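You operate a simulated robot arm through the tools that you are given. There is no shell and no other tool.

You are at the controls of a simulated robot arm. One attempt, no reset.

TASK
Put things in order on the top of the cart with red cloth. At the end: the white twine cone is on the blue heart box; the red bobbin stands where the small dark green box (marked "DOTS") stood; the short red carnation stands where the white twine cone stood; the small dark green box from the top of the cart with red cloth stands where the short red carnation stood; the yellow-footed clear vial stands where the red bobbin stood; whatever was shut is shut again. Leave all else as you found it, and nothing knocked over. Set down upright: white twine cone.

The check looks at the end state, three seconds after you hand in, the way a careful person would. Anything else that was tipped, shoved, dropped, spilled or broken makes it a failure. Flat cloth is picked up by pressing the open fingertips on it (5 to 10 N) and closing them slowly along it; thin cloth reads only 2 to 8 mm in the jaws.

THE ROBOT
A 7-joint arm with a two-finger parallel gripper, fixed in place. Base frame: the origin is at the foot of the arm, x ahead of it, y to its left, z up; the work surface is at about z = 0. Units: mm, rad, N and s.
With the tool pointing down near the work surface it reaches from about 220 to 580 mm from the base axis. Its first joint turns from -1.152 to 1.152 rad. Payload 2.5 kg.
The tool frame sits at the grasp point between the pads (the TCP): z along the fingers, y along the line on which they close. The tips reach 23 mm beyond it. Largest opening 94 mm; finger width 38, thickness 10; the body of the gripper, 54 by 96 mm, starts 39 mm behind the TCP.
Orientation is that of the tool frame in the base frame, as [roll, pitch, yaw] about the fixed x, y, z axes, in that order (R = Rz(yaw) Ry(pitch) Rx(roll)). With the fingers straight down and closing along the base's y, the tool's x points along the base's -x, its y along +y and its z along -z.

THE INTERFACE
- The arm moves only by the tool move_arm. Its argument "deltas" is a list that holds one entry, the list of rows, each a list of 7 numbers: the shift along the tool's x, y, z in mm, then the turn, a rotation vector about the tool's x, y, z in rad, then the opening, from 0 (shut) to 1 (fully open). In form: [[[tx, ty, tz, ax, ay, az, hand], ...]]. A call has 1 to 20 rows; each row shifts and turns the commanded pose from where the row before left it, along the tool's axes as they then stand. A row lasts 0.2 s, in which the tool goes at most 50 mm and 0.15 rad; a call with a longer step from one row to the next is refused whole, and so is a gripper value outside its range. Where a pose cannot be reached the arm comes as near as it can. A force on the tool above 40 N (or 10 N above the force at the start of the call, whichever is more), or a blocked arm, ends the call early, and 0.2 s more pass. Each finger travels about 108 mm/s and halts on what it meets, pressing with about 42 N; the grip force reading is that of the motor and also rises with nothing between the fingers. The clock runs only during rows and for 0.2 s after the last one: add rows that do not move to give the fingers time. The reply holds the time, the measured pose of the TCP, the force on the tool along the base axes, the opening and the grip force, in the units named above and with some noise, with the torque about the TCP (base axes, N m) and any sound that the robot's microphone picked up, and new pictures: "show" is both (left out), scene, wrist or none.
- Cameras (640 x 400 px; columns grow to the right, rows downward): "scene" is fixed at [131.1, -429.6, 522.8]; the picture's right is [0.65, -0.76, 0.00], its down [-0.56, -0.49, -0.67] and it looks along [0.50, 0.44, -0.75] (base axes); focal length 276 px, centre (320, 200). "wrist" rides on the gripper at [86, 16, -75] in the tool frame; the picture's right is [-0.18, 0.98, 0.00], its down [-0.58, -0.11, -0.81] and it looks along [-0.79, -0.15, 0.59] (tool axes); focal length 243 px, centre (320, 200). There is no depth. A picture from a camera that has moved, and an enlarged one, comes with that camera's place and axes in the base frame and with its lens.
- enlarge(camera, box): a new picture of the part [left, top, right, bottom] of that camera's present view, enlarged. It takes no simulated time.
- job_done(): hands the job in; it is judged then, once.

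Nothing tells you positions but the pictures and the camera data. Unless the task says otherwise, let go and move clear before handing in.

The tools are called after "Request:" as name(argument=value, ...) on one line, values as JSON. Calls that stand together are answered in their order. move_arm: Moves the arm, as the interface text tells. Its arguments: {"type":"object","properties":{"deltas":{"type":"array","items":{"type":"array","items":{"type":"array","items":{"type":"number"}}}},"show":{"type":"string","enum":["both","scene","wrist","none"]}},"required":["deltas"]} The other tools are called the same way: enlarge (camera, box) takes an enlarged picture of a part of a camera's view; job_done () hands the job in.

At the start:

```text
clock: 0.0
tcp_pos: [279.6, -156.2, 304.7]
tcp_rot: [3.141, -0.001, -3.14]
force: [-0.1, -0.6, -0.4]
wrist_torque: [-0.01, -0.03, -0.01]
opening: 94.1
gripper_force: 0.1
```

scene: 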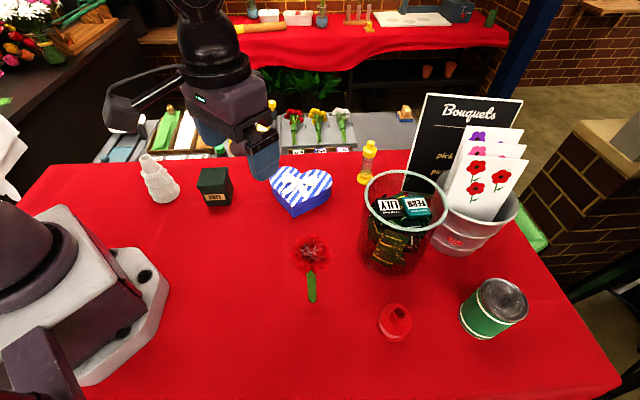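
wrist: 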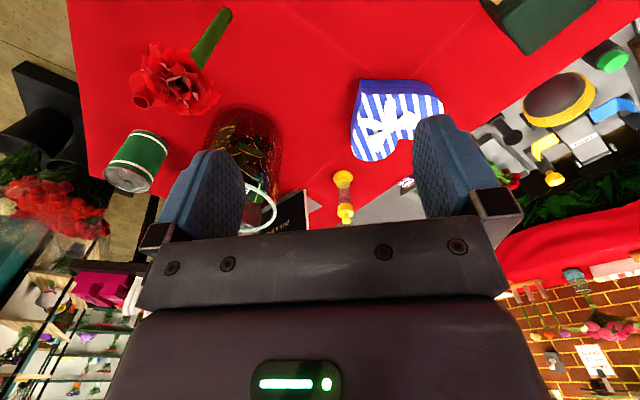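

I see the red-cloth cart top with the cone, dark green box, heart box, carnation, bobbin, vial, glass jar and can. I'll take enlarged pictures first to locate everything.

Request:
enlarge(camera="scene", box=[120, 130, 360, 280])

Request:
enlarge(camera="scene", box=[260, 220, 440, 360])

Request:
enlarge(camera="scene", box=[340, 120, 480, 280])

Request:
enlarge(camera="wrist", box=[60, 0, 640, 240])

```text
2.67 times, centred on (240, 205) of scene
camera zoom: at [131.1, -429.6, 522.8], right [0.65, -0.76, 0.0], down [-0.56, -0.49, -0.67], along [0.5, 0.44, -0.75], focal length 735 px, centre (533, 187)
```

zoom: 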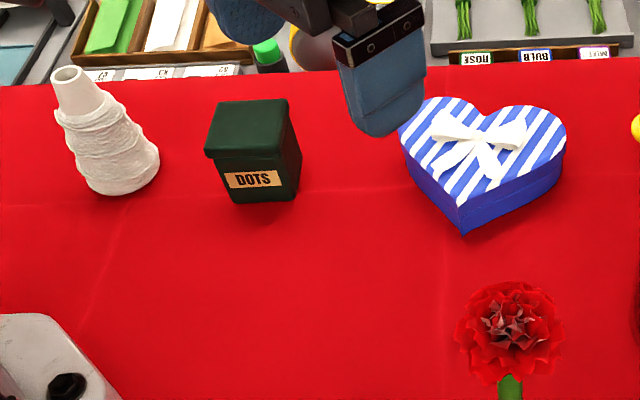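

```text
2.86 times, centred on (350, 290) of scene
camera zoom: at [131.1, -429.6, 522.8], right [0.65, -0.76, 0.0], down [-0.56, -0.49, -0.67], along [0.5, 0.44, -0.75], focal length 787 px, centre (234, -57)
```

zoom: 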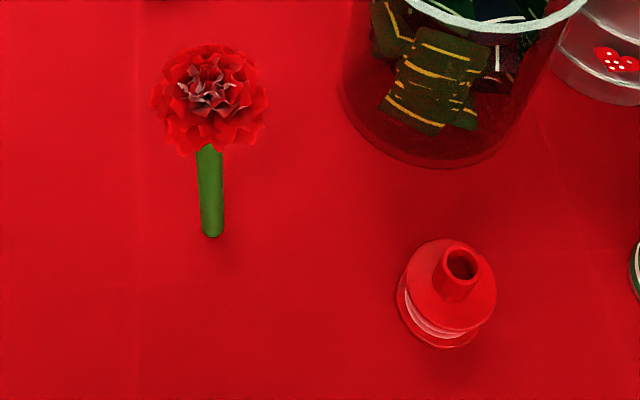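

```text
2.50 times, centred on (410, 200) of scene
camera zoom: at [131.1, -429.6, 522.8], right [0.65, -0.76, 0.0], down [-0.56, -0.49, -0.67], along [0.5, 0.44, -0.75], focal length 689 px, centre (95, 200)
```

zoom: 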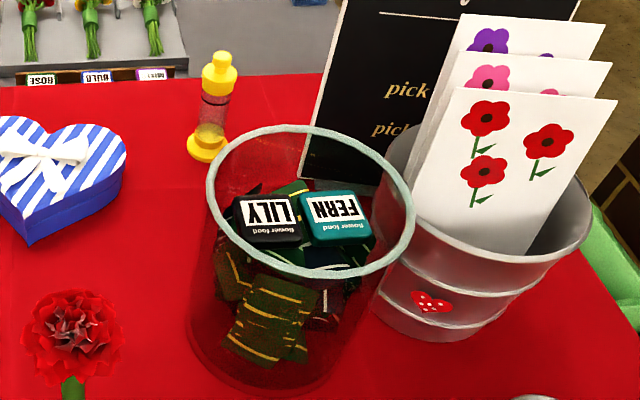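

```text
1.10 times, centred on (350, 120) of wrist
camera zoom: at [194.3, -141.5, 379.3], right [0.18, 0.98, 0.0], down [0.58, -0.11, 0.81], along [0.79, -0.15, -0.59], focal length 268 px, centre (287, 288)
```

zoom: 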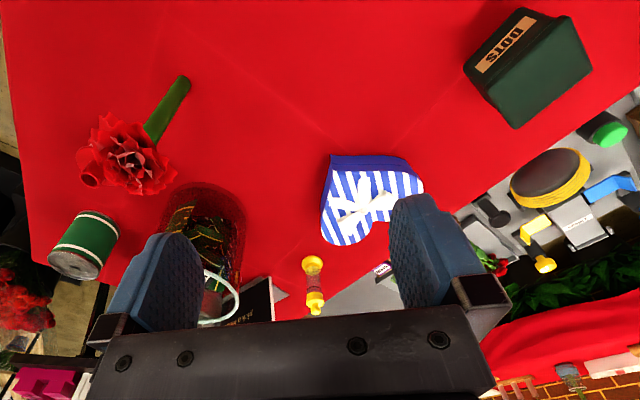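

The carnation stands upright at about (277,-282), the bobbin is near (332,-424), the vial near (612,-166), the heart box near (468,-70) and the cone near (240,200). I'll raise the tool to the left side to view the cone and the DOTS box up close.

Request:
move_arm(deltas=[[[8, 38.3, 0, 0, 0, 0, 1], [8, 38.3, 0, 0, 0, 0, 1], [8, 38.3, 0, 0, 0, 0, 1], [8, 38.3, 0, 0, 0, 0, 1], [8, 38.3, 0, 0, 0, 0, 1], [8, 38.3, 0, 0, 0, 0, 1], [8, 38.3, 0, 0, 0, 0, 1], [8, 38.3, 0, 0, 0, 0, 1], [0, 0, 0, 0, 0, 0, 1], [0, 0, 0, 0, 0, 0, 1]]])

```text
clock: 2.2
tcp_pos: [213.8, 150.3, 303.4]
tcp_rot: [3.14, -0.001, -3.14]
force: [-0.1, 0.1, -1.0]
wrist_torque: [-0.02, -0.04, -0.02]
opening: 93.9
gripper_force: 0.1
camera wrist: at [129.9, 165.2, 379.1], right [0.18, 0.98, 0.0], down [0.58, -0.11, 0.81], along [0.79, -0.15, -0.59], focal length 243 px, centre (320, 200)
```

scene: 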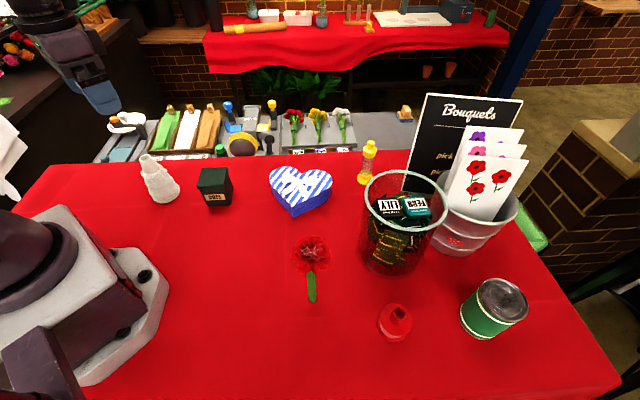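
wrist: 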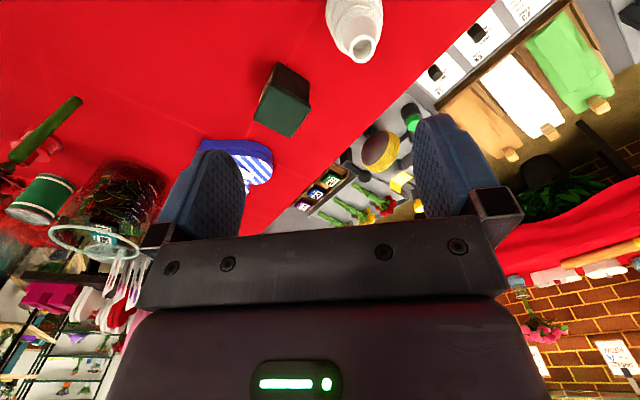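

The cone and DOTS box are both visible now. I'll enlarge them from both cameras to triangulate.

Request:
enlarge(camera="scene", box=[130, 145, 250, 220])

Request:
enlarge(camera="wrist", box=[230, 0, 410, 140])

Request:
enlarge(camera="scene", box=[260, 135, 400, 225])

```text
5.33 times, centred on (190, 182) of scene
camera zoom: at [131.1, -429.6, 522.8], right [0.65, -0.76, 0.0], down [-0.56, -0.49, -0.67], along [0.5, 0.44, -0.75], focal length 1470 px, centre (1013, 293)
```

zoom: 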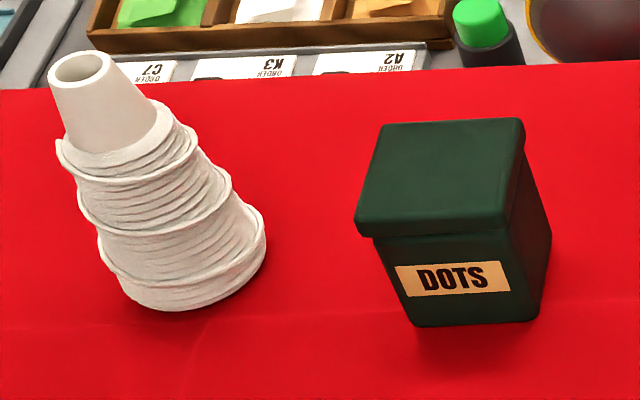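

```text
2.86 times, centred on (320, 70) of wrist
camera zoom: at [129.9, 165.2, 379.1], right [0.18, 0.98, 0.0], down [0.58, -0.11, 0.81], along [0.79, -0.15, -0.59], focal length 693 px, centre (320, 571)
```

zoom: 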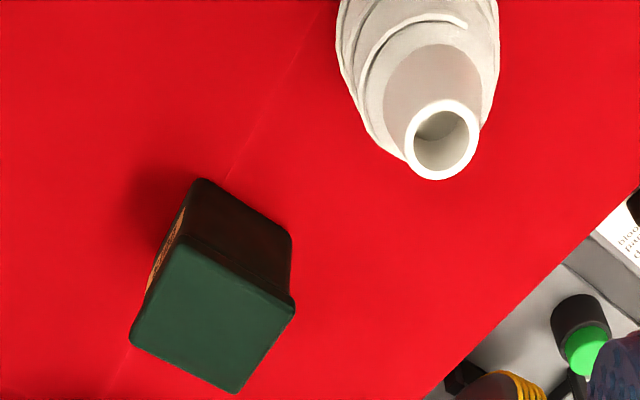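

```text
4.44 times, centred on (330, 180) of scene
camera zoom: at [131.1, -429.6, 522.8], right [0.65, -0.76, 0.0], down [-0.56, -0.49, -0.67], along [0.5, 0.44, -0.75], focal length 1225 px, centre (276, 289)
```

zoom: 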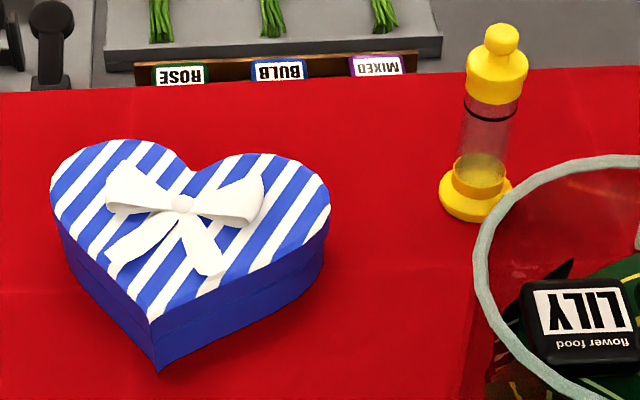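

By triangulation the cone's top is at about (239.5,187) at z≈120, and the DOTS box centre is at about (325,73), 70 high and turned 45°. I'll hover above the cone to check alignment.

Request:
move_arm(deltas=[[[-8.6, 12.2, 34, 0, 0, 0, 1], [-8.6, 12.2, 34, 0, 0, 0, 1], [-8.6, 12.2, 34, 0, 0, 0, 1], [0, 0, 0, 0, 0, 0, 1], [0, 0, 0, 0, 0, 0, 1]]])

```text
clock: 3.4
tcp_pos: [240.3, 185.3, 201.9]
tcp_rot: [-3.14, -0.001, -3.141]
force: [-0.3, 0.0, 0.7]
wrist_torque: [-0.01, 0.02, -0.02]
opening: 94.1
gripper_force: 0.0
camera wrist: at [156.1, 200.2, 276.7], right [0.18, 0.98, 0.0], down [0.58, -0.11, 0.81], along [0.79, -0.15, -0.59], focal length 243 px, centre (320, 200)
```

scene: 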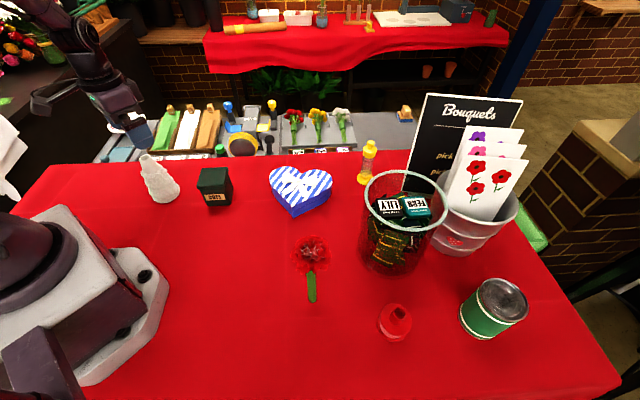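
wrist: 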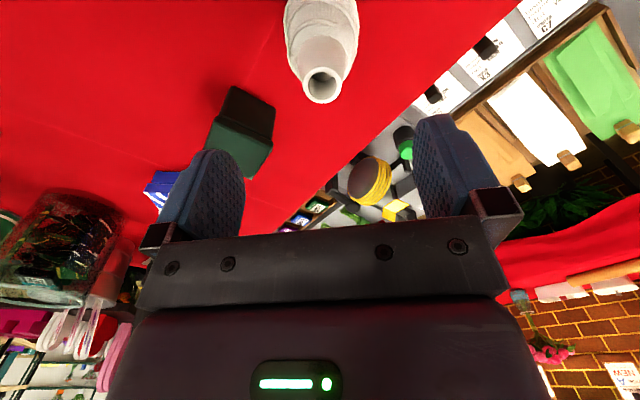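

The cone is centred under the gripper, so I'll descend and grip it.

Request:
move_arm(deltas=[[[0, 0.5, 35, 0, 0, 0, 1], [0, 0, 30, 0, 0, 0, 1], [0, 0, 25, 0, 0, 0, 1], [0, 0, 15, 0, 0, 0, 1], [0, 0, 9, 0, 0, 0, 1], [0, 0, 0, 0, 0, 0, 1]]])

```text
clock: 4.8
tcp_pos: [241.2, 186.9, 87.4]
tcp_rot: [3.139, 0.0, -3.141]
force: [-0.6, -0.5, 0.0]
wrist_torque: [-0.02, -0.01, -0.02]
opening: 94.1
gripper_force: 0.0
camera wrist: at [155.9, 202.0, 162.1], right [0.18, 0.98, 0.0], down [0.58, -0.11, 0.81], along [0.79, -0.15, -0.59], focal length 243 px, centre (320, 200)
```

scene: 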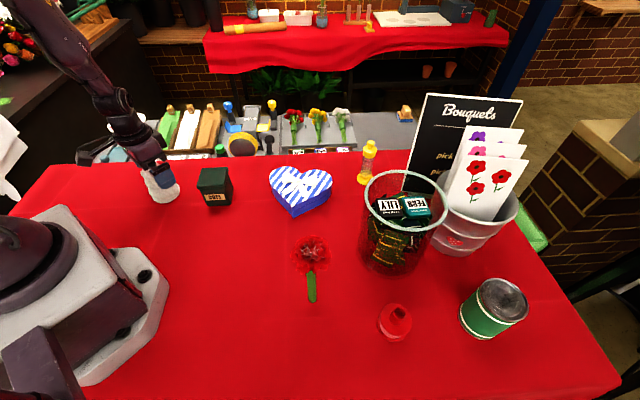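
wrist: 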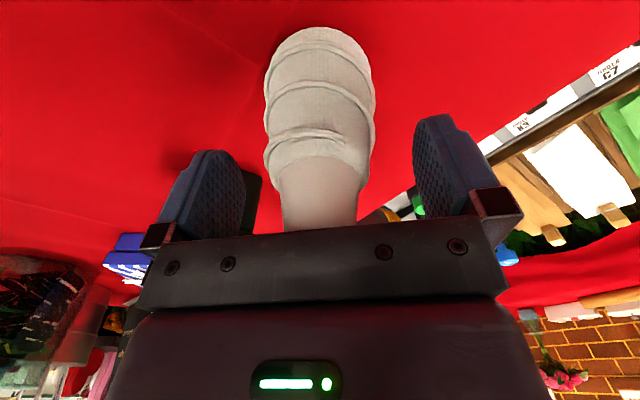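

The cone sits between the open fingers, so I'll close them, gradually, to about 45 mm and look at the readings.

Request:
move_arm(deltas=[[[0, 0, 0, 0, 0, 0, 0.7], [0, 0, 0, 0, 0, 0, 0.6], [0, 0, 0, 0, 0, 0, 0.5], [0, 0, 0, 0, 0, 0, 0.4], [0, 0, 0, 0, 0, 0, 0.3], [0, 0, 0, 0, 0, 0, 0.3]]], show="wrist")

```text
clock: 6.2
tcp_pos: [240.7, 187.8, 87.1]
tcp_rot: [-3.141, 0.0, -3.141]
force: [-1.0, 0.1, 0.4]
wrist_torque: [-0.01, 0.02, -0.03]
opening: 47.6
gripper_force: 41.8
camera wrist: at [155.8, 202.0, 162.3], right [0.18, 0.98, 0.0], down [0.58, -0.11, 0.81], along [0.79, -0.15, -0.59], focal length 243 px, centre (320, 200)
```

wrist: 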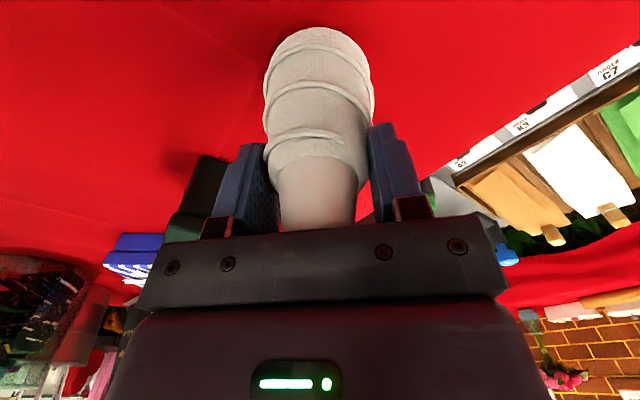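

Gripped at 47.6 mm with 42 N. I'll lift a little and check that the cone comes with it.

Request:
move_arm(deltas=[[[0, 0, -5, 0, 0, 0, 0.3], [0, 0, -10, 0, 0, 0, 0.3], [0, 0, -15, 0, 0, 0, 0.3], [0, 0, 0, 0, 0, 0, 0.3]]])

```text
clock: 7.2
tcp_pos: [240.4, 186.2, 117.3]
tcp_rot: [3.141, -0.001, -3.141]
force: [-0.1, -1.0, 0.0]
wrist_torque: [-0.02, -0.03, -0.03]
opening: 30.8
gripper_force: 42.1
camera wrist: at [155.8, 201.0, 193.1], right [0.18, 0.98, 0.0], down [0.58, -0.11, 0.81], along [0.79, -0.15, -0.59], focal length 243 px, centre (320, 200)
```

scene: 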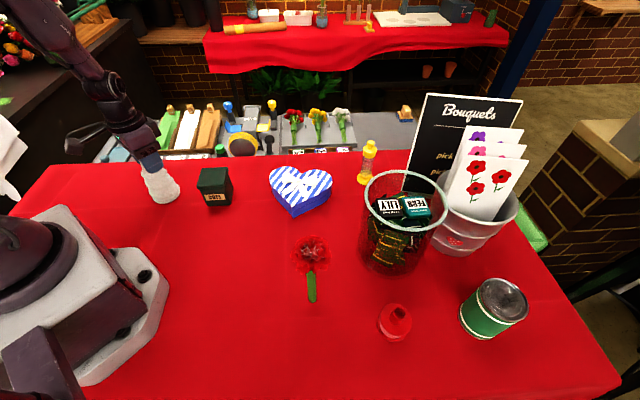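
wrist: 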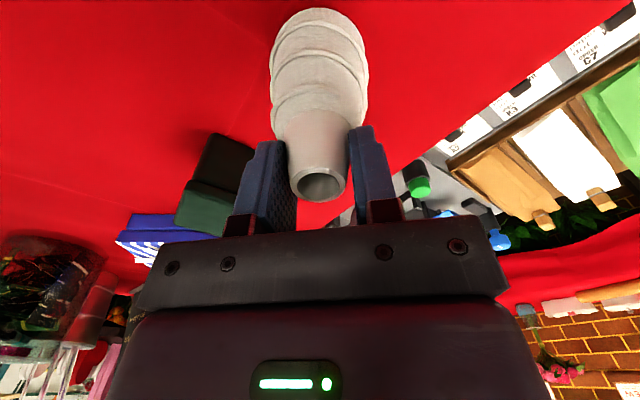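

The fingers slid up the taper and the cone stayed put. I'll look closely at where they are now on the plain neck.

Request:
enlarge(camera="wrist", box=[220, 0, 430, 230])

Request:
enlarge(camera="scene", box=[100, 110, 240, 220])

```text
1.74 times, centred on (325, 115) of wrist
camera zoom: at [155.8, 201.0, 193.1], right [0.18, 0.98, 0.0], down [0.58, -0.11, 0.81], along [0.79, -0.15, -0.59], focal length 422 px, centre (311, 348)
```

zoom: 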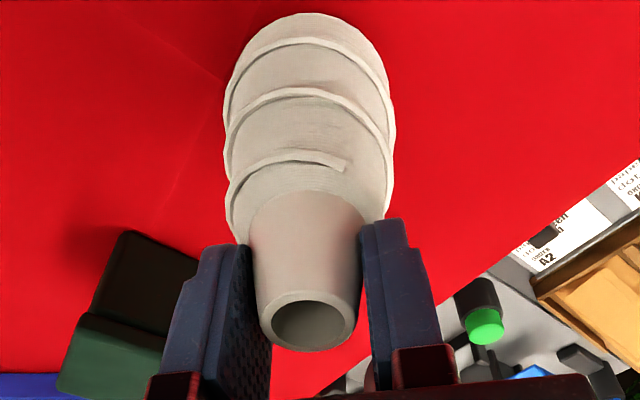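

```text
3.64 times, centred on (170, 165) of scene
camera zoom: at [131.1, -429.6, 522.8], right [0.65, -0.76, 0.0], down [-0.56, -0.49, -0.67], along [0.5, 0.44, -0.75], focal length 1002 px, centre (866, 327)
```

zoom: 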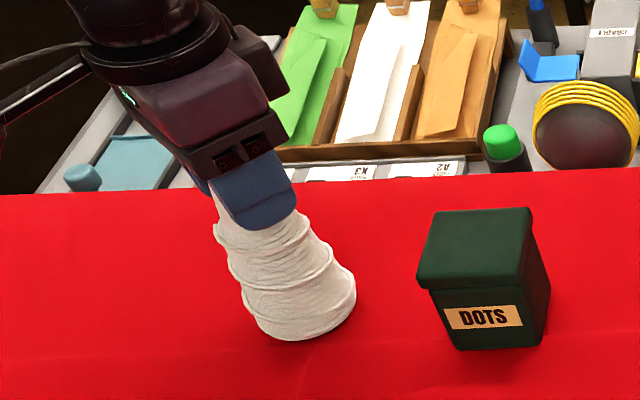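

The tips now bear on the plain neck, where the taper is much gentler. I'll test a slow lift from this grip.

Request:
move_arm(deltas=[[[0, 0, -3, 0, 0, 0, 0.2], [0, 0, -4, 0, 0, 0, 0.2], [0, 0, -4, 0, 0, 0, 0.2], [0, 0, 0, 0, 0, 0, 0.2]]], show="wrist")

```text
clock: 8.2
tcp_pos: [242.0, 187.4, 129.2]
tcp_rot: [-3.141, -0.001, -3.141]
force: [0.3, 0.5, -2.3]
wrist_torque: [0.03, -0.01, 0.02]
opening: 30.7
gripper_force: 41.4
camera wrist: at [156.6, 201.9, 204.0], right [0.18, 0.98, 0.0], down [0.58, -0.11, 0.81], along [0.79, -0.15, -0.59], focal length 243 px, centre (320, 200)
```

wrist: 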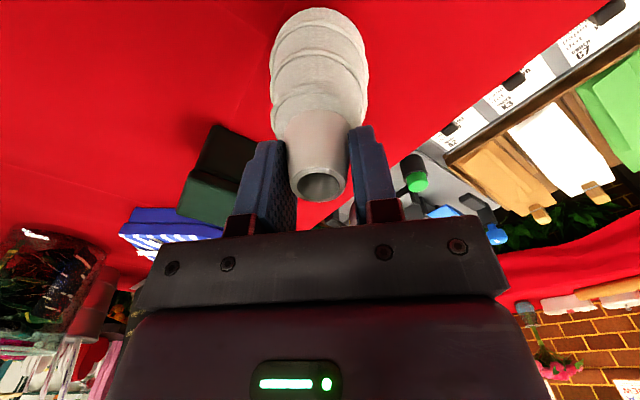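

The cone is now held by its neck and lifted, about 2 N of weight with the opening steady. I'll raise it and carry it toward the heart box, stopping short to inspect the lid.

Request:
move_arm(deltas=[[[0, 0, -15, 0, 0, 0, 0.2], [0, 0, -25, 0, 0, 0, 0.2], [0, 0, -30, 0, 0, 0, 0.2], [0, 0, -20, 0, 0, 0, 0.2], [-6, -15, 0, 0, 0, 0, 0.2], [-6, -25, 0, 0, 0, 0, 0.2], [-6, -30, 0, 0, 0, 0, 0.2], [-6, -35, 0, 0, 0, 0, 0.2], [-6, -35, 0, 0, 0, 0, 0.2], [-6, -35, 0, 0, 0, 0, 0.2], [-6, -35, 0, 0, 0, 0, 0.2], [-6, -35, 0, 0, 0, 0, 0.2], [-6, -35, 0, 0, 0, 0, 0.2], [-6, -25, 0, 0, 0, 0, 0.2], [-6, -15, 0, 0, 0, 0, 0.2], [0, 0, 0, 0, 0, 0, 0.2], [0, 0, 0, 0, 0, 0, 0.2]]])

```text
clock: 11.8
tcp_pos: [307.5, -134.2, 219.3]
tcp_rot: [3.141, 0.001, -3.14]
force: [-0.5, -0.2, -0.8]
wrist_torque: [0.01, -0.02, 0.06]
opening: 30.7
gripper_force: 42.1
camera wrist: at [222.6, -119.1, 293.7], right [0.18, 0.98, 0.0], down [0.58, -0.11, 0.81], along [0.79, -0.15, -0.59], focal length 243 px, centre (320, 200)
```

scene: 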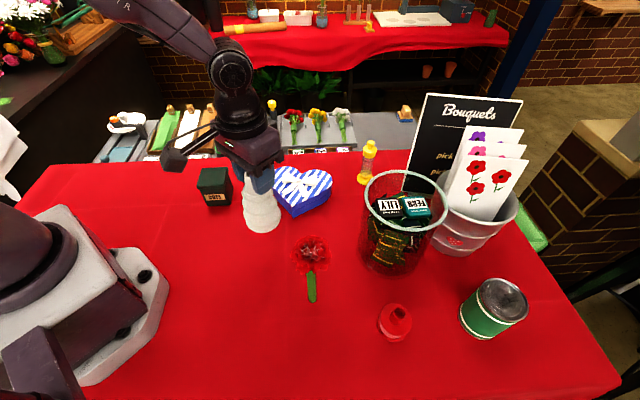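
wrist: 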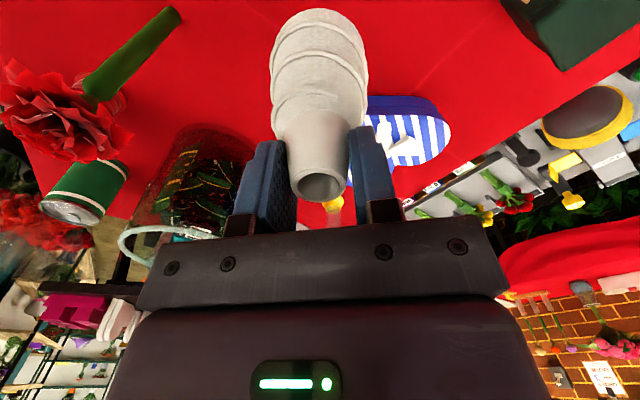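

The cone hides part of the lid from the wrist camera. I'll shift sideways to see the bow clearly.

Request:
move_arm(deltas=[[[-20, -20, -10, 0, 0, 0, 0.2], [-20, -20, -10, 0, 0, 0, 0.2], [-10, -15, 0, 0, 0, 0, 0.2], [0, 0, 0, 0, 0, 0, 0.2], [0, 0, 0, 0, 0, 0, 0.2]]])

Request:
enlarge(camera="wrist", box=[350, 60, 510, 220])

Request:
enlarge(camera="scene", box=[250, 140, 390, 230])

```text
clock: 13.0
tcp_pos: [357.5, -188.9, 240.4]
tcp_rot: [3.141, -0.001, 3.141]
force: [-0.1, 0.4, -1.5]
wrist_torque: [-0.02, -0.03, -0.01]
opening: 30.7
gripper_force: 42.3
camera wrist: at [272.8, -174.1, 315.2], right [0.18, 0.98, 0.0], down [0.58, -0.11, 0.81], along [0.79, -0.15, -0.59], focal length 243 px, centre (320, 200)
```

scene: 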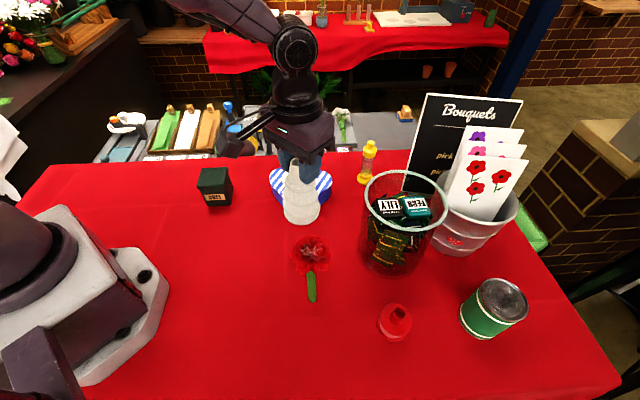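
wrist: 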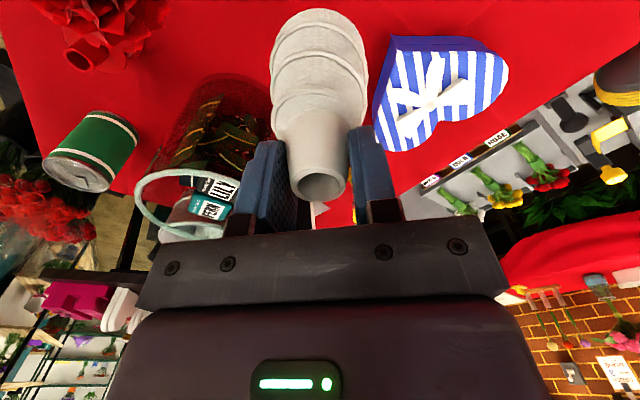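

```text
2.50 times, centred on (430, 140) of wrist
camera zoom: at [272.8, -174.1, 315.2], right [0.18, 0.98, 0.0], down [0.58, -0.11, 0.81], along [0.79, -0.15, -0.59], focal length 606 px, centre (45, 350)
```

zoom: 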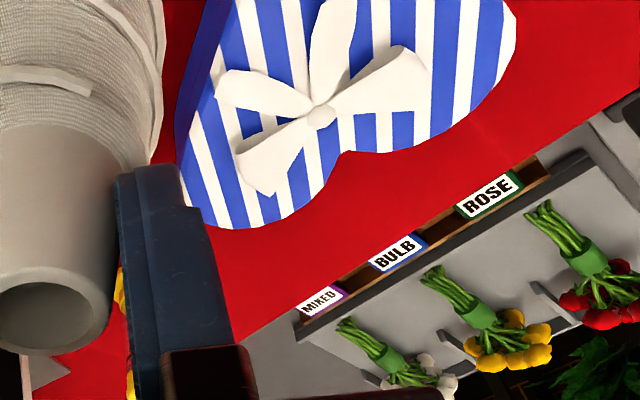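

```text
4.44 times, centred on (320, 185) of scene
camera zoom: at [131.1, -429.7, 522.8], right [0.65, -0.76, 0.0], down [-0.56, -0.49, -0.67], along [0.5, 0.44, -0.75], focal length 1225 px, centre (320, 267)
```

zoom: 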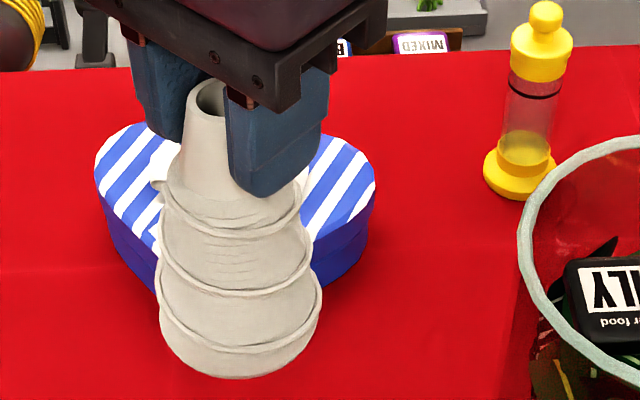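

The bow looks like low relief on a lid about 47 mm high, with the knot at about (465,-72). I'll move the cone over (462,-73) and lower it partway.

Request:
move_arm(deltas=[[[-15, 16, 0, 0, 0, 0, 0.2], [-25, 28, 0, 0, 0, 0, 0.2], [-25, 28, 0, 0, 0, 0, 0.2], [-25, 28, 0, 0, 0, 0, 0.2], [-14.5, 15.9, 0, 0, 0, 0, 0.2], [0, 0, 15, 0, 0, 0, 0.2], [0, 0, 20, 0, 0, 0, 0.2], [0, 0, 15, 0, 0, 0, 0.2], [0, 0, 8, 0, 0, 0, 0.2], [0, 0, 0, 0, 0, 0, 0.2]]])

Request:
enlarge(camera="scene", box=[230, 100, 370, 230])

```text
clock: 15.2
tcp_pos: [460.5, -73.3, 181.5]
tcp_rot: [3.14, 0.001, -3.141]
force: [0.0, -0.6, -1.1]
wrist_torque: [0.02, -0.01, 0.01]
opening: 30.6
gripper_force: 41.8
camera wrist: at [376.3, -57.3, 256.4], right [0.18, 0.98, 0.0], down [0.58, -0.11, 0.81], along [0.79, -0.15, -0.59], focal length 243 px, centre (320, 200)
```

scene: 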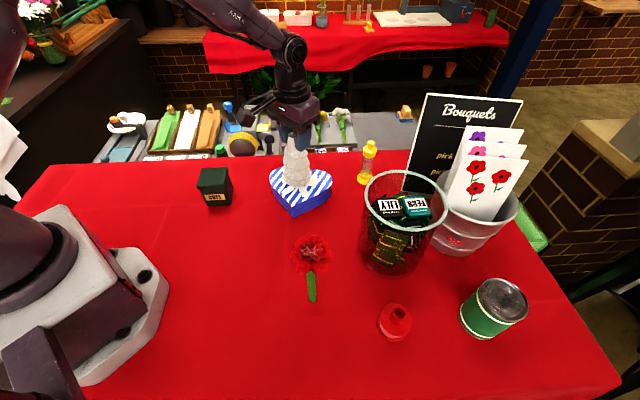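
wrist: 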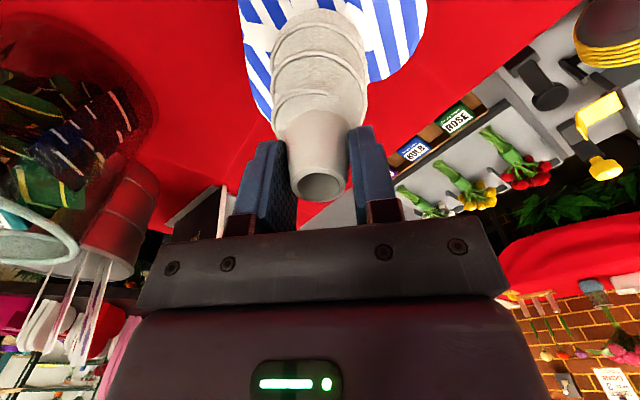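

```text
3.08 times, centred on (300, 165) of scene
camera zoom: at [131.1, -429.6, 522.8], right [0.65, -0.76, 0.0], down [-0.56, -0.49, -0.67], along [0.5, 0.44, -0.75], focal length 848 px, centre (382, 308)
```

zoom: 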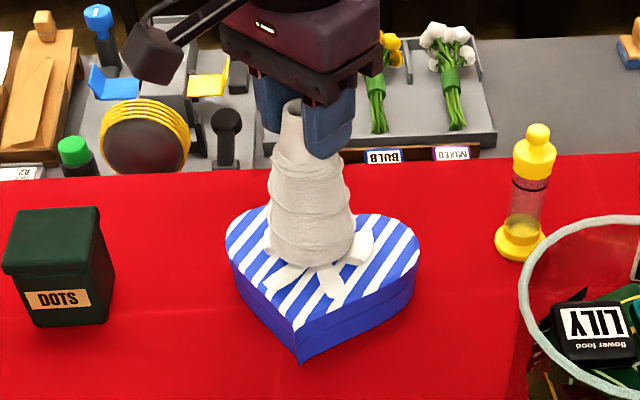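

The cone hovers about 15 mm above the bow knot. I'll lower it in small steps while watching the vertical force.

Request:
move_arm(deltas=[[[0, 0, 2, 0, 0, 0, 0.2], [0, 0, 2, 0, 0, 0, 0.2], [0, 0, 2, 0, 0, 0, 0.2], [0, 0, 1, 0, 0, 0, 0.2], [0, 0, 0, 0, 0, 0, 0.2]]], show="none")

```text
clock: 16.4
tcp_pos: [461.6, -72.6, 174.7]
tcp_rot: [3.141, 0.0, 3.142]
force: [-0.3, 0.1, -1.3]
wrist_torque: [-0.03, -0.02, -0.01]
opening: 30.6
gripper_force: 42.1
```

Request:
move_arm(deltas=[[[0, 0, 1.5, 0, 0, 0, 0.2], [0, 0, 1.5, 0, 0, 0, 0.2], [0, 0, 0, 0, 0, 0, 0.2]]], show="none")

```text
clock: 17.2
tcp_pos: [460.8, -71.9, 172.1]
tcp_rot: [3.141, 0.0, -3.141]
force: [-0.5, -0.2, -1.6]
wrist_torque: [-0.03, 0.01, 0.01]
opening: 30.4
gripper_force: 42.0
```

Request:
move_arm(deltas=[[[0, 0, 1.5, 0, 0, 0, 0.2], [0, 0, 1.5, 0, 0, 0, 0.2], [0, 0, 0, 0, 0, 0, 0.2]]], show="none")

```text
clock: 18.0
tcp_pos: [461.1, -73.0, 168.9]
tcp_rot: [-3.14, -0.001, -3.14]
force: [0.0, -0.2, 0.8]
wrist_torque: [-0.03, 0.06, -0.03]
opening: 30.5
gripper_force: 41.8
```

Request:
move_arm(deltas=[[[0, 0, 1, 0, 0, 0, 0.2], [0, 0, 0, 0, 0, 0, 0.2]]])

Request:
enlarge(camera="scene", box=[250, 120, 350, 225])

Request:
enlarge(camera="wrist", box=[220, 0, 440, 220])

```text
clock: 18.6
tcp_pos: [461.5, -72.3, 168.1]
tcp_rot: [3.141, -0.001, 3.141]
force: [-10.1, 1.6, 25.4]
wrist_torque: [0.07, 0.81, 0.0]
opening: 30.5
gripper_force: 42.4
camera wrist: at [376.7, -56.7, 243.4], right [0.18, 0.98, 0.0], down [0.58, -0.11, 0.81], along [0.79, -0.15, -0.59], focal length 243 px, centre (320, 200)
```

scene: 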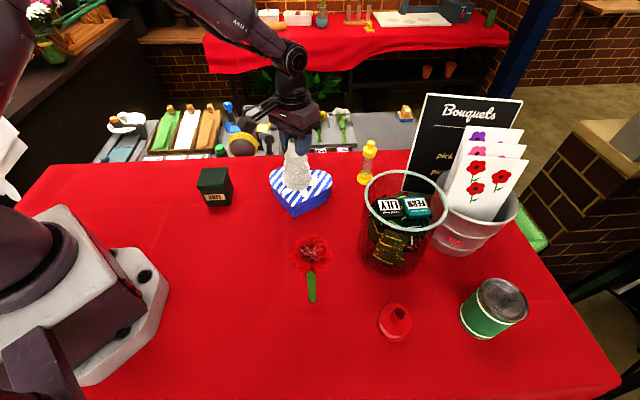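
wrist: 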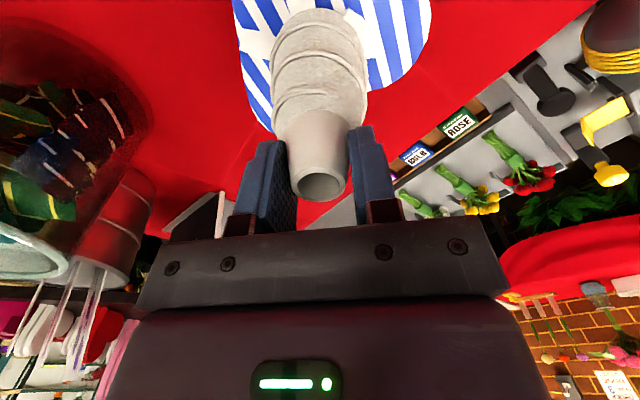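

```text
3.81 times, centred on (300, 172) of scene
camera zoom: at [130.9, -429.6, 522.8], right [0.65, -0.76, 0.0], down [-0.56, -0.49, -0.67], along [0.5, 0.44, -0.75], focal length 1050 px, centre (396, 305)
```

zoom: 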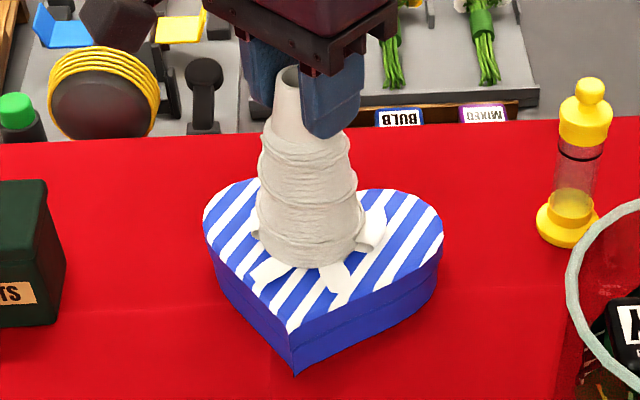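

```text
1.82 times, centred on (330, 110) of wrist
camera zoom: at [376.7, -56.7, 243.4], right [0.18, 0.98, 0.0], down [0.58, -0.11, 0.81], along [0.79, -0.15, -0.59], focal length 441 px, centre (302, 364)
```

zoom: 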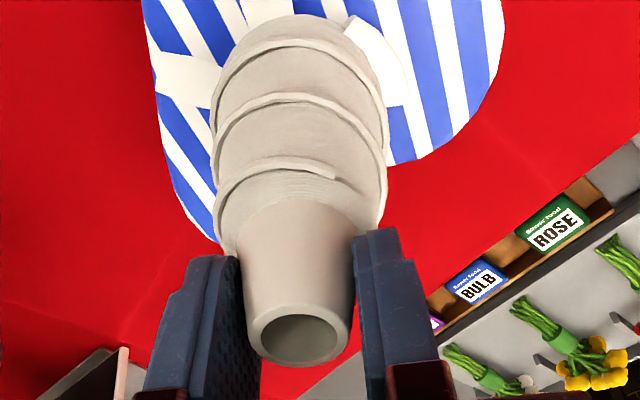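

Contact is clear at about z=51 for the cone's base. I'll ease the pressure slightly and then open slowly so the cone settles on the lid.

Request:
move_arm(deltas=[[[0, 0, -0.7, 0, 0, 0, 0.2], [0, 0, 0, 0, 0, 0, 0.2]]], show="none")

```text
clock: 19.2
tcp_pos: [461.3, -71.3, 168.8]
tcp_rot: [-3.141, 0.002, 3.14]
force: [-8.7, 0.7, 24.0]
wrist_torque: [-0.06, 0.52, -0.02]
opening: 30.6
gripper_force: 42.0
```

Request:
move_arm(deltas=[[[0, 0, -0.7, 0, 0, 0, 0.2], [0, 0, 0, 0, 0, 0, 0.2]]], show="none")

```text
clock: 19.8
tcp_pos: [462.0, -73.4, 168.4]
tcp_rot: [-3.141, 0.002, -3.141]
force: [1.3, 0.9, 8.5]
wrist_torque: [0.09, -0.37, 0.01]
opening: 30.3
gripper_force: 41.5
```

Request:
move_arm(deltas=[[[0, 0, 0, 0, 0, 0, 0.34], [0, 0, 0, 0, 0, 0, 0.36], [0, 0, 0, 0, 0, 0, 0.38], [0, 0, 0, 0, 0, 0, 0.4], [0, 0, 0, 0, 0, 0, 0.4]]])

Request:
enlarge(camera="scene", box=[250, 120, 350, 225])

Request:
enlarge(camera="wrist", box=[220, 0, 440, 220])

```text
clock: 21.0
tcp_pos: [461.1, -71.4, 168.5]
tcp_rot: [-3.141, 0.0, 3.141]
force: [0.2, -0.2, -0.7]
wrist_torque: [0.03, 0.02, 0.0]
opening: 37.4
gripper_force: 0.1
camera wrist: at [376.5, -57.3, 243.8], right [0.18, 0.98, 0.0], down [0.58, -0.11, 0.81], along [0.79, -0.15, -0.59], focal length 243 px, centre (320, 200)
```

scene: 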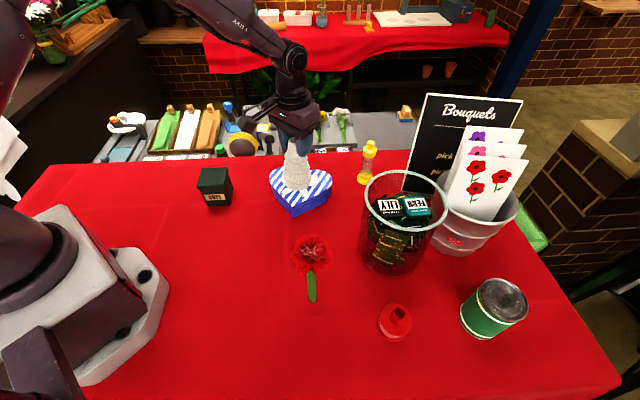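
wrist: 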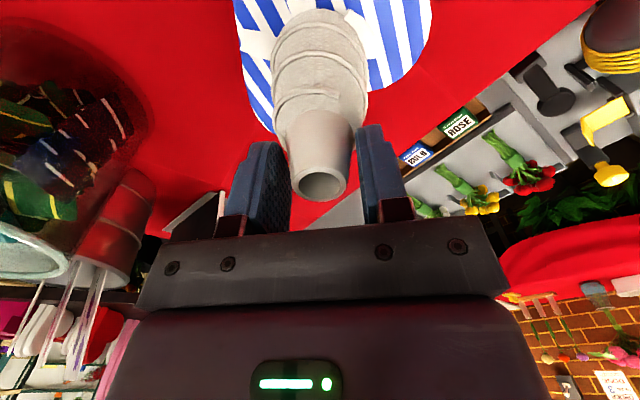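

```text
3.81 times, centred on (300, 172) of scene
camera zoom: at [131.1, -429.6, 522.8], right [0.65, -0.76, 0.0], down [-0.56, -0.49, -0.67], along [0.5, 0.44, -0.75], focal length 1050 px, centre (396, 305)
```

zoom: 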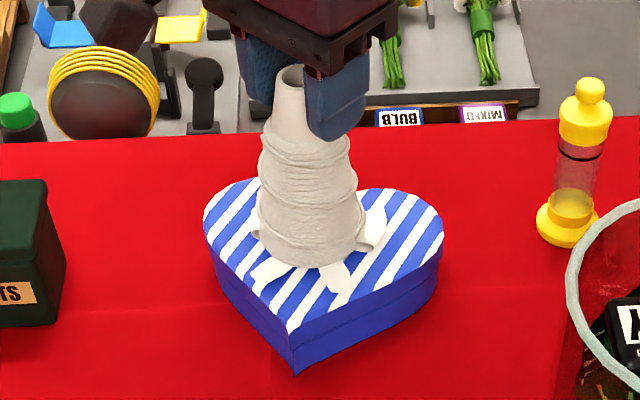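

```text
1.82 times, centred on (330, 110) of wrist
camera zoom: at [376.5, -57.3, 243.8], right [0.18, 0.98, 0.0], down [0.58, -0.11, 0.81], along [0.79, -0.15, -0.59], focal length 441 px, centre (302, 364)
```

zoom: 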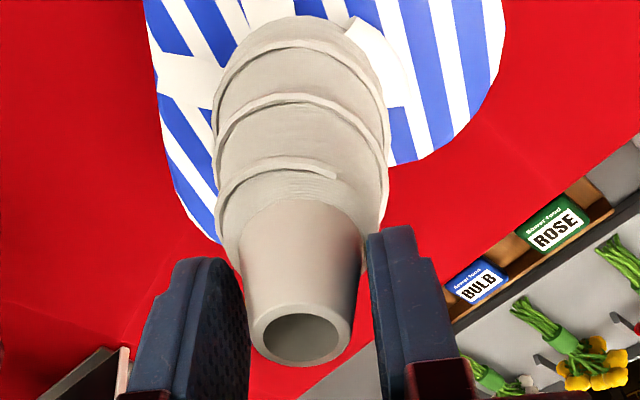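

The cone stays upright on the heart box. I'll open fully and rise clear.

Request:
move_arm(deltas=[[[0, 0, 0, 0, 0, 0, 0.55], [0, 0, 0, 0, 0, 0, 0.75], [0, 0, 0, 0, 0, 0, 0.9], [0, 0, -15, 0, 0, 0, 0.9], [0, 0, -30, 0, 0, 0, 0.9], [0, 0, -35, 0, 0, 0, 0.9], [0, 0, -30, 0, 0, 0, 0.9], [20, -20, 0, 0, 0, 0, 0.9], [35, -30, 0, 0, 0, 0, 0.9], [35, -30, 0, 0, 0, 0, 0.9], [35, -30, 0, 0, 0, 0, 0.9], [0, 0, 0, 0, 0, 0, 0.9]]])

Request:
enlarge(camera="scene", box=[240, 110, 400, 230])

```text
clock: 23.6
tcp_pos: [335.1, -184.3, 277.2]
tcp_rot: [-3.14, 0.0, -3.14]
force: [-0.5, 0.7, 0.1]
wrist_torque: [0.02, 0.0, -0.01]
opening: 84.2
gripper_force: 0.1
camera wrist: at [249.9, -169.0, 351.7], right [0.18, 0.98, 0.0], down [0.58, -0.11, 0.81], along [0.79, -0.15, -0.59], focal length 243 px, centre (320, 200)
```

scene: 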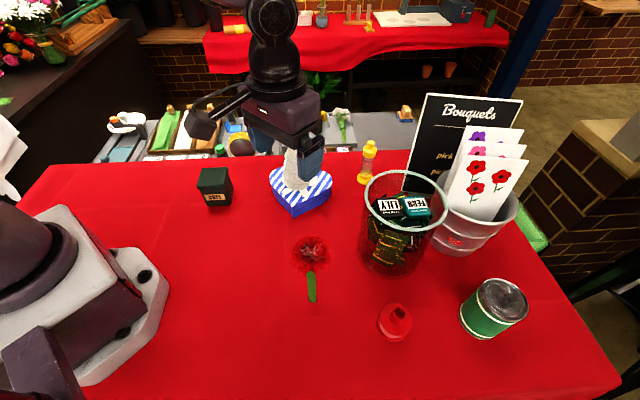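
wrist: 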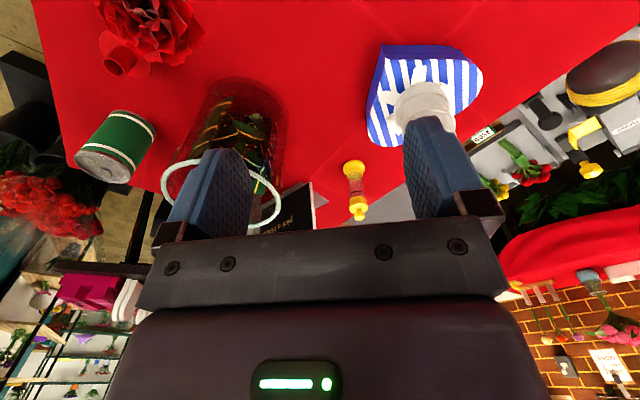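

```text
3.33 times, centred on (320, 170) of scene
camera zoom: at [131.0, -429.7, 522.8], right [0.65, -0.76, 0.0], down [-0.56, -0.49, -0.67], along [0.5, 0.44, -0.75], focal length 919 px, centre (320, 300)
```

zoom: 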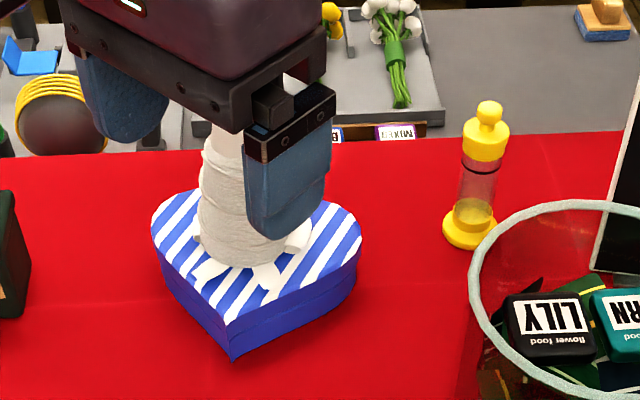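

The cone stands on the heart box. Before gripping the carnation by its stem with a tilted tool, I'll test that a 45° outward tilt is reachable at its destination, the empty cone spot.

Request:
move_arm(deltas=[[[10.5, 41.2, 8.5, 0, 0, 0, 0.9], [10.5, 41.2, 8.5, 0, 0, 0, 0.9], [10.5, 41.2, 8.5, 0, 0, 0, 0.9], [10.5, 41.2, 8.5, 0, 0, 0, 0.9], [10.5, 41.2, 8.5, 0, 0, 0, 0.9], [10.5, 41.2, 8.5, 0, 0, 0, 0.9], [10.5, 41.2, 8.5, 0, 0, 0, 0.9], [10.5, 41.2, 8.5, 0, 0, 0, 0.9], [10.4, 41.7, 9, 0, 0, 0, 0.9], [0, 0, 0, 0, 0, -0.132, 0.9], [0, 0, 0, 0, 0, -0.132, 0.9], [0, 0, 0, 0, 0, -0.132, 0.9], [0, 0, 0, 0, 0, -0.132, 0.9], [0, 0, 0, 0, 0, -0.133, 0.9], [0, 0, 0, 0, 0, 0, 0.9]]])

```text
clock: 26.8
tcp_pos: [242.3, 188.4, 201.5]
tcp_rot: [-3.141, 0.0, -2.48]
force: [0.7, 0.1, -0.3]
wrist_torque: [0.01, 0.02, 0.03]
opening: 84.5
gripper_force: 0.0
camera wrist: at [165.5, 147.7, 277.0], right [-0.46, 0.89, 0.0], down [0.53, 0.27, 0.81], along [0.72, 0.37, -0.59], focal length 243 px, centre (320, 200)
```

scene: 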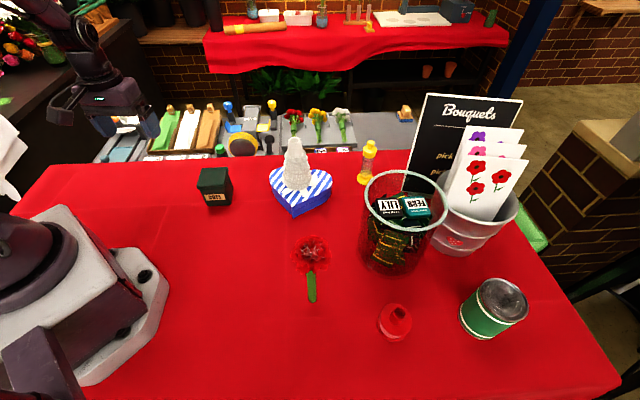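
wrist: 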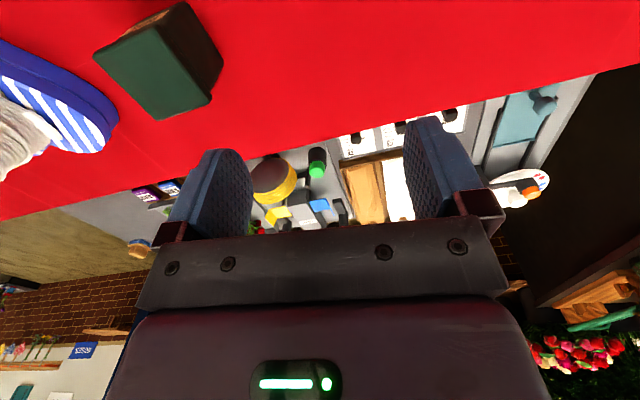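

Heart box and cone look fine. Now I'll tilt the tool outward by 45° and descend to test the pose.

Request:
move_arm(deltas=[[[0, 0, 0, 0, -0.131, 0, 0.9], [0, 0, 0, 0, -0.131, 0, 0.9], [0, 0, 0, 0, -0.131, 0, 0.9], [0, 0, 0, 0, -0.131, 0, 0.9], [0, 0, 0, 0, -0.131, 0, 0.9], [0, 0, 0, 0, -0.13, 0, 0.9], [0, 0, 0, 0, 0, 0, 0.9], [0, 0, 0, 0, 0, 0, 0.9]]])

Request:
enlarge(camera="scene", box=[240, 110, 400, 230])

```text
clock: 28.6
tcp_pos: [272.8, 210.7, 205.9]
tcp_rot: [3.142, 0.785, -2.481]
force: [1.0, 0.4, -0.3]
wrist_torque: [0.01, -0.01, -0.04]
opening: 84.8
gripper_force: 0.1
out of reach, approached as far as the arm can: row 5, 6
camera wrist: at [174.0, 153.8, 197.4], right [-0.5, 0.86, 0.13], down [-0.06, -0.18, 0.98], along [0.86, 0.48, 0.14], focal length 243 px, centre (320, 200)
```

scene: 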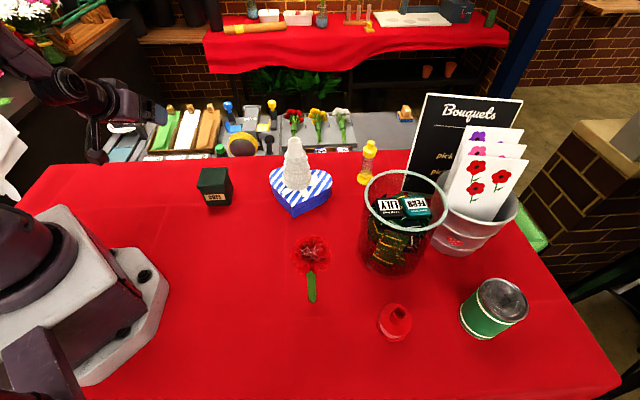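
wrist: 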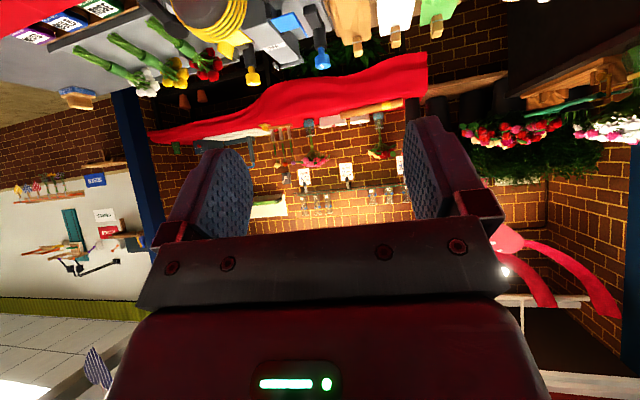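

```text
3.33 times, centred on (320, 170) of scene
camera zoom: at [131.1, -429.6, 522.8], right [0.65, -0.76, 0.0], down [-0.56, -0.49, -0.67], along [0.5, 0.44, -0.75], focal length 919 px, centre (320, 300)
```

zoom: 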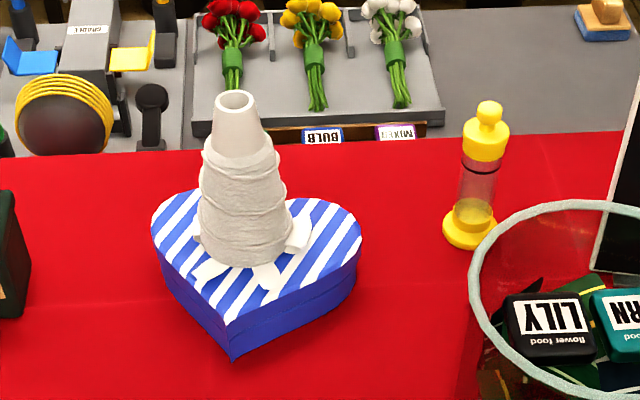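

A 45° radial tilt is out of reach that close in, so I'll try a sideways tilt instead. I'll untilt and yaw −90° in the base frame.

Request:
move_arm(deltas=[[[0, 0, 0, 0, 0.131, 0, 0.9], [0, 0, 0, 0, 0.131, 0, 0.9], [0, 0, 0, 0, 0.131, 0, 0.9], [0, 0, 0, 0, 0.131, 0, 0.9], [0, 0, 0, 0, 0.131, 0, 0.9], [0, 0, 0, 0, 0.13, 0, 0.9], [0, 0, 0, 0, 0, 0.143, 0.9], [0, 0, 0, 0, 0, 0.143, 0.9], [0, 0, 0, 0, 0, 0.143, 0.9], [0, 0, 0, 0, 0, 0.143, 0.9], [0, 0, 0, 0, 0, 0.143, 0.9], [0, 0, 0, 0, 0, 0.143, 0.9], [0, 0, 0, 0, 0, 0.143, 0.9], [0, 0, 0, 0, 0, 0.143, 0.9], [0, 0, 0, 0, 0, 0.143, 0.9], [0, 0, 0, 0, 0, 0.143, 0.9], [0, 0, 0, 0, 0, 0.141, 0.9], [0, 0, 0, 0, 0, 0, 0.9]]], show="scene")

```text
clock: 32.4
tcp_pos: [272.7, 212.3, 204.9]
tcp_rot: [-3.141, -0.001, 2.23]
force: [-0.5, -0.5, -0.3]
wrist_torque: [-0.01, 0.03, -0.04]
opening: 84.7
gripper_force: 0.1
```

scene: 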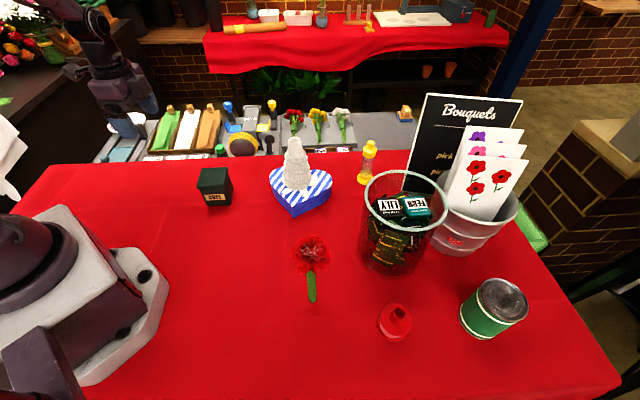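

Yaw is set. Now I'll return to the spot centre and tilt sideways by 45°.

Request:
move_arm(deltas=[[[0, -20.4, 2, 0, 0, 0, 0.9], [0, -20.4, 2, 0, 0, 0, 0.9], [0, 0, 0, 0, -0.131, 0, 0.9], [0, 0, 0, 0, -0.131, 0, 0.9], [0, 0, 0, 0, -0.131, 0, 0.9], [0, 0, 0, 0, -0.131, 0, 0.9], [0, 0, 0, 0, -0.131, 0, 0.9], [0, 0, 0, 0, -0.13, 0, 0.9], [0, 0, 0, 0, 0, 0, 0.9]]])

```text
clock: 34.4
tcp_pos: [237.7, 188.5, 201.3]
tcp_rot: [3.141, 0.787, 2.231]
force: [-0.2, 0.0, 0.1]
wrist_torque: [-0.02, -0.02, 0.03]
opening: 84.5
gripper_force: 0.1
camera wrist: at [183.7, 286.5, 192.9], right [0.86, 0.5, 0.13], down [-0.19, 0.06, 0.98], along [0.48, -0.86, 0.14], focal length 243 px, centre (320, 200)
```

scene: 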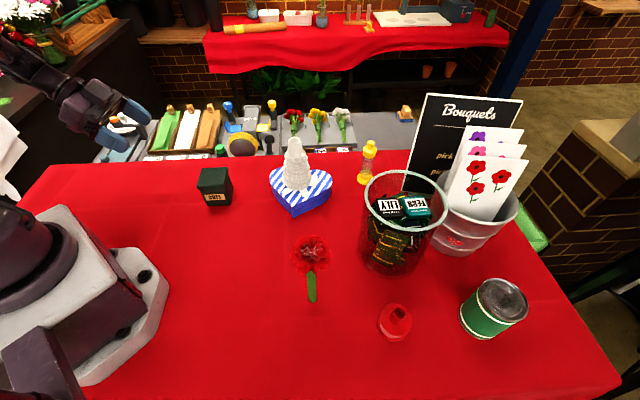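
wrist: 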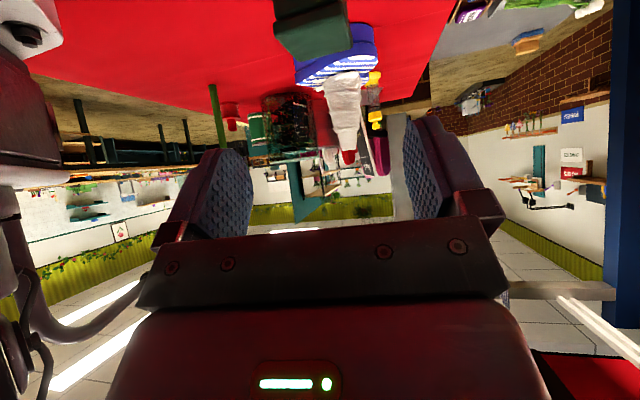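

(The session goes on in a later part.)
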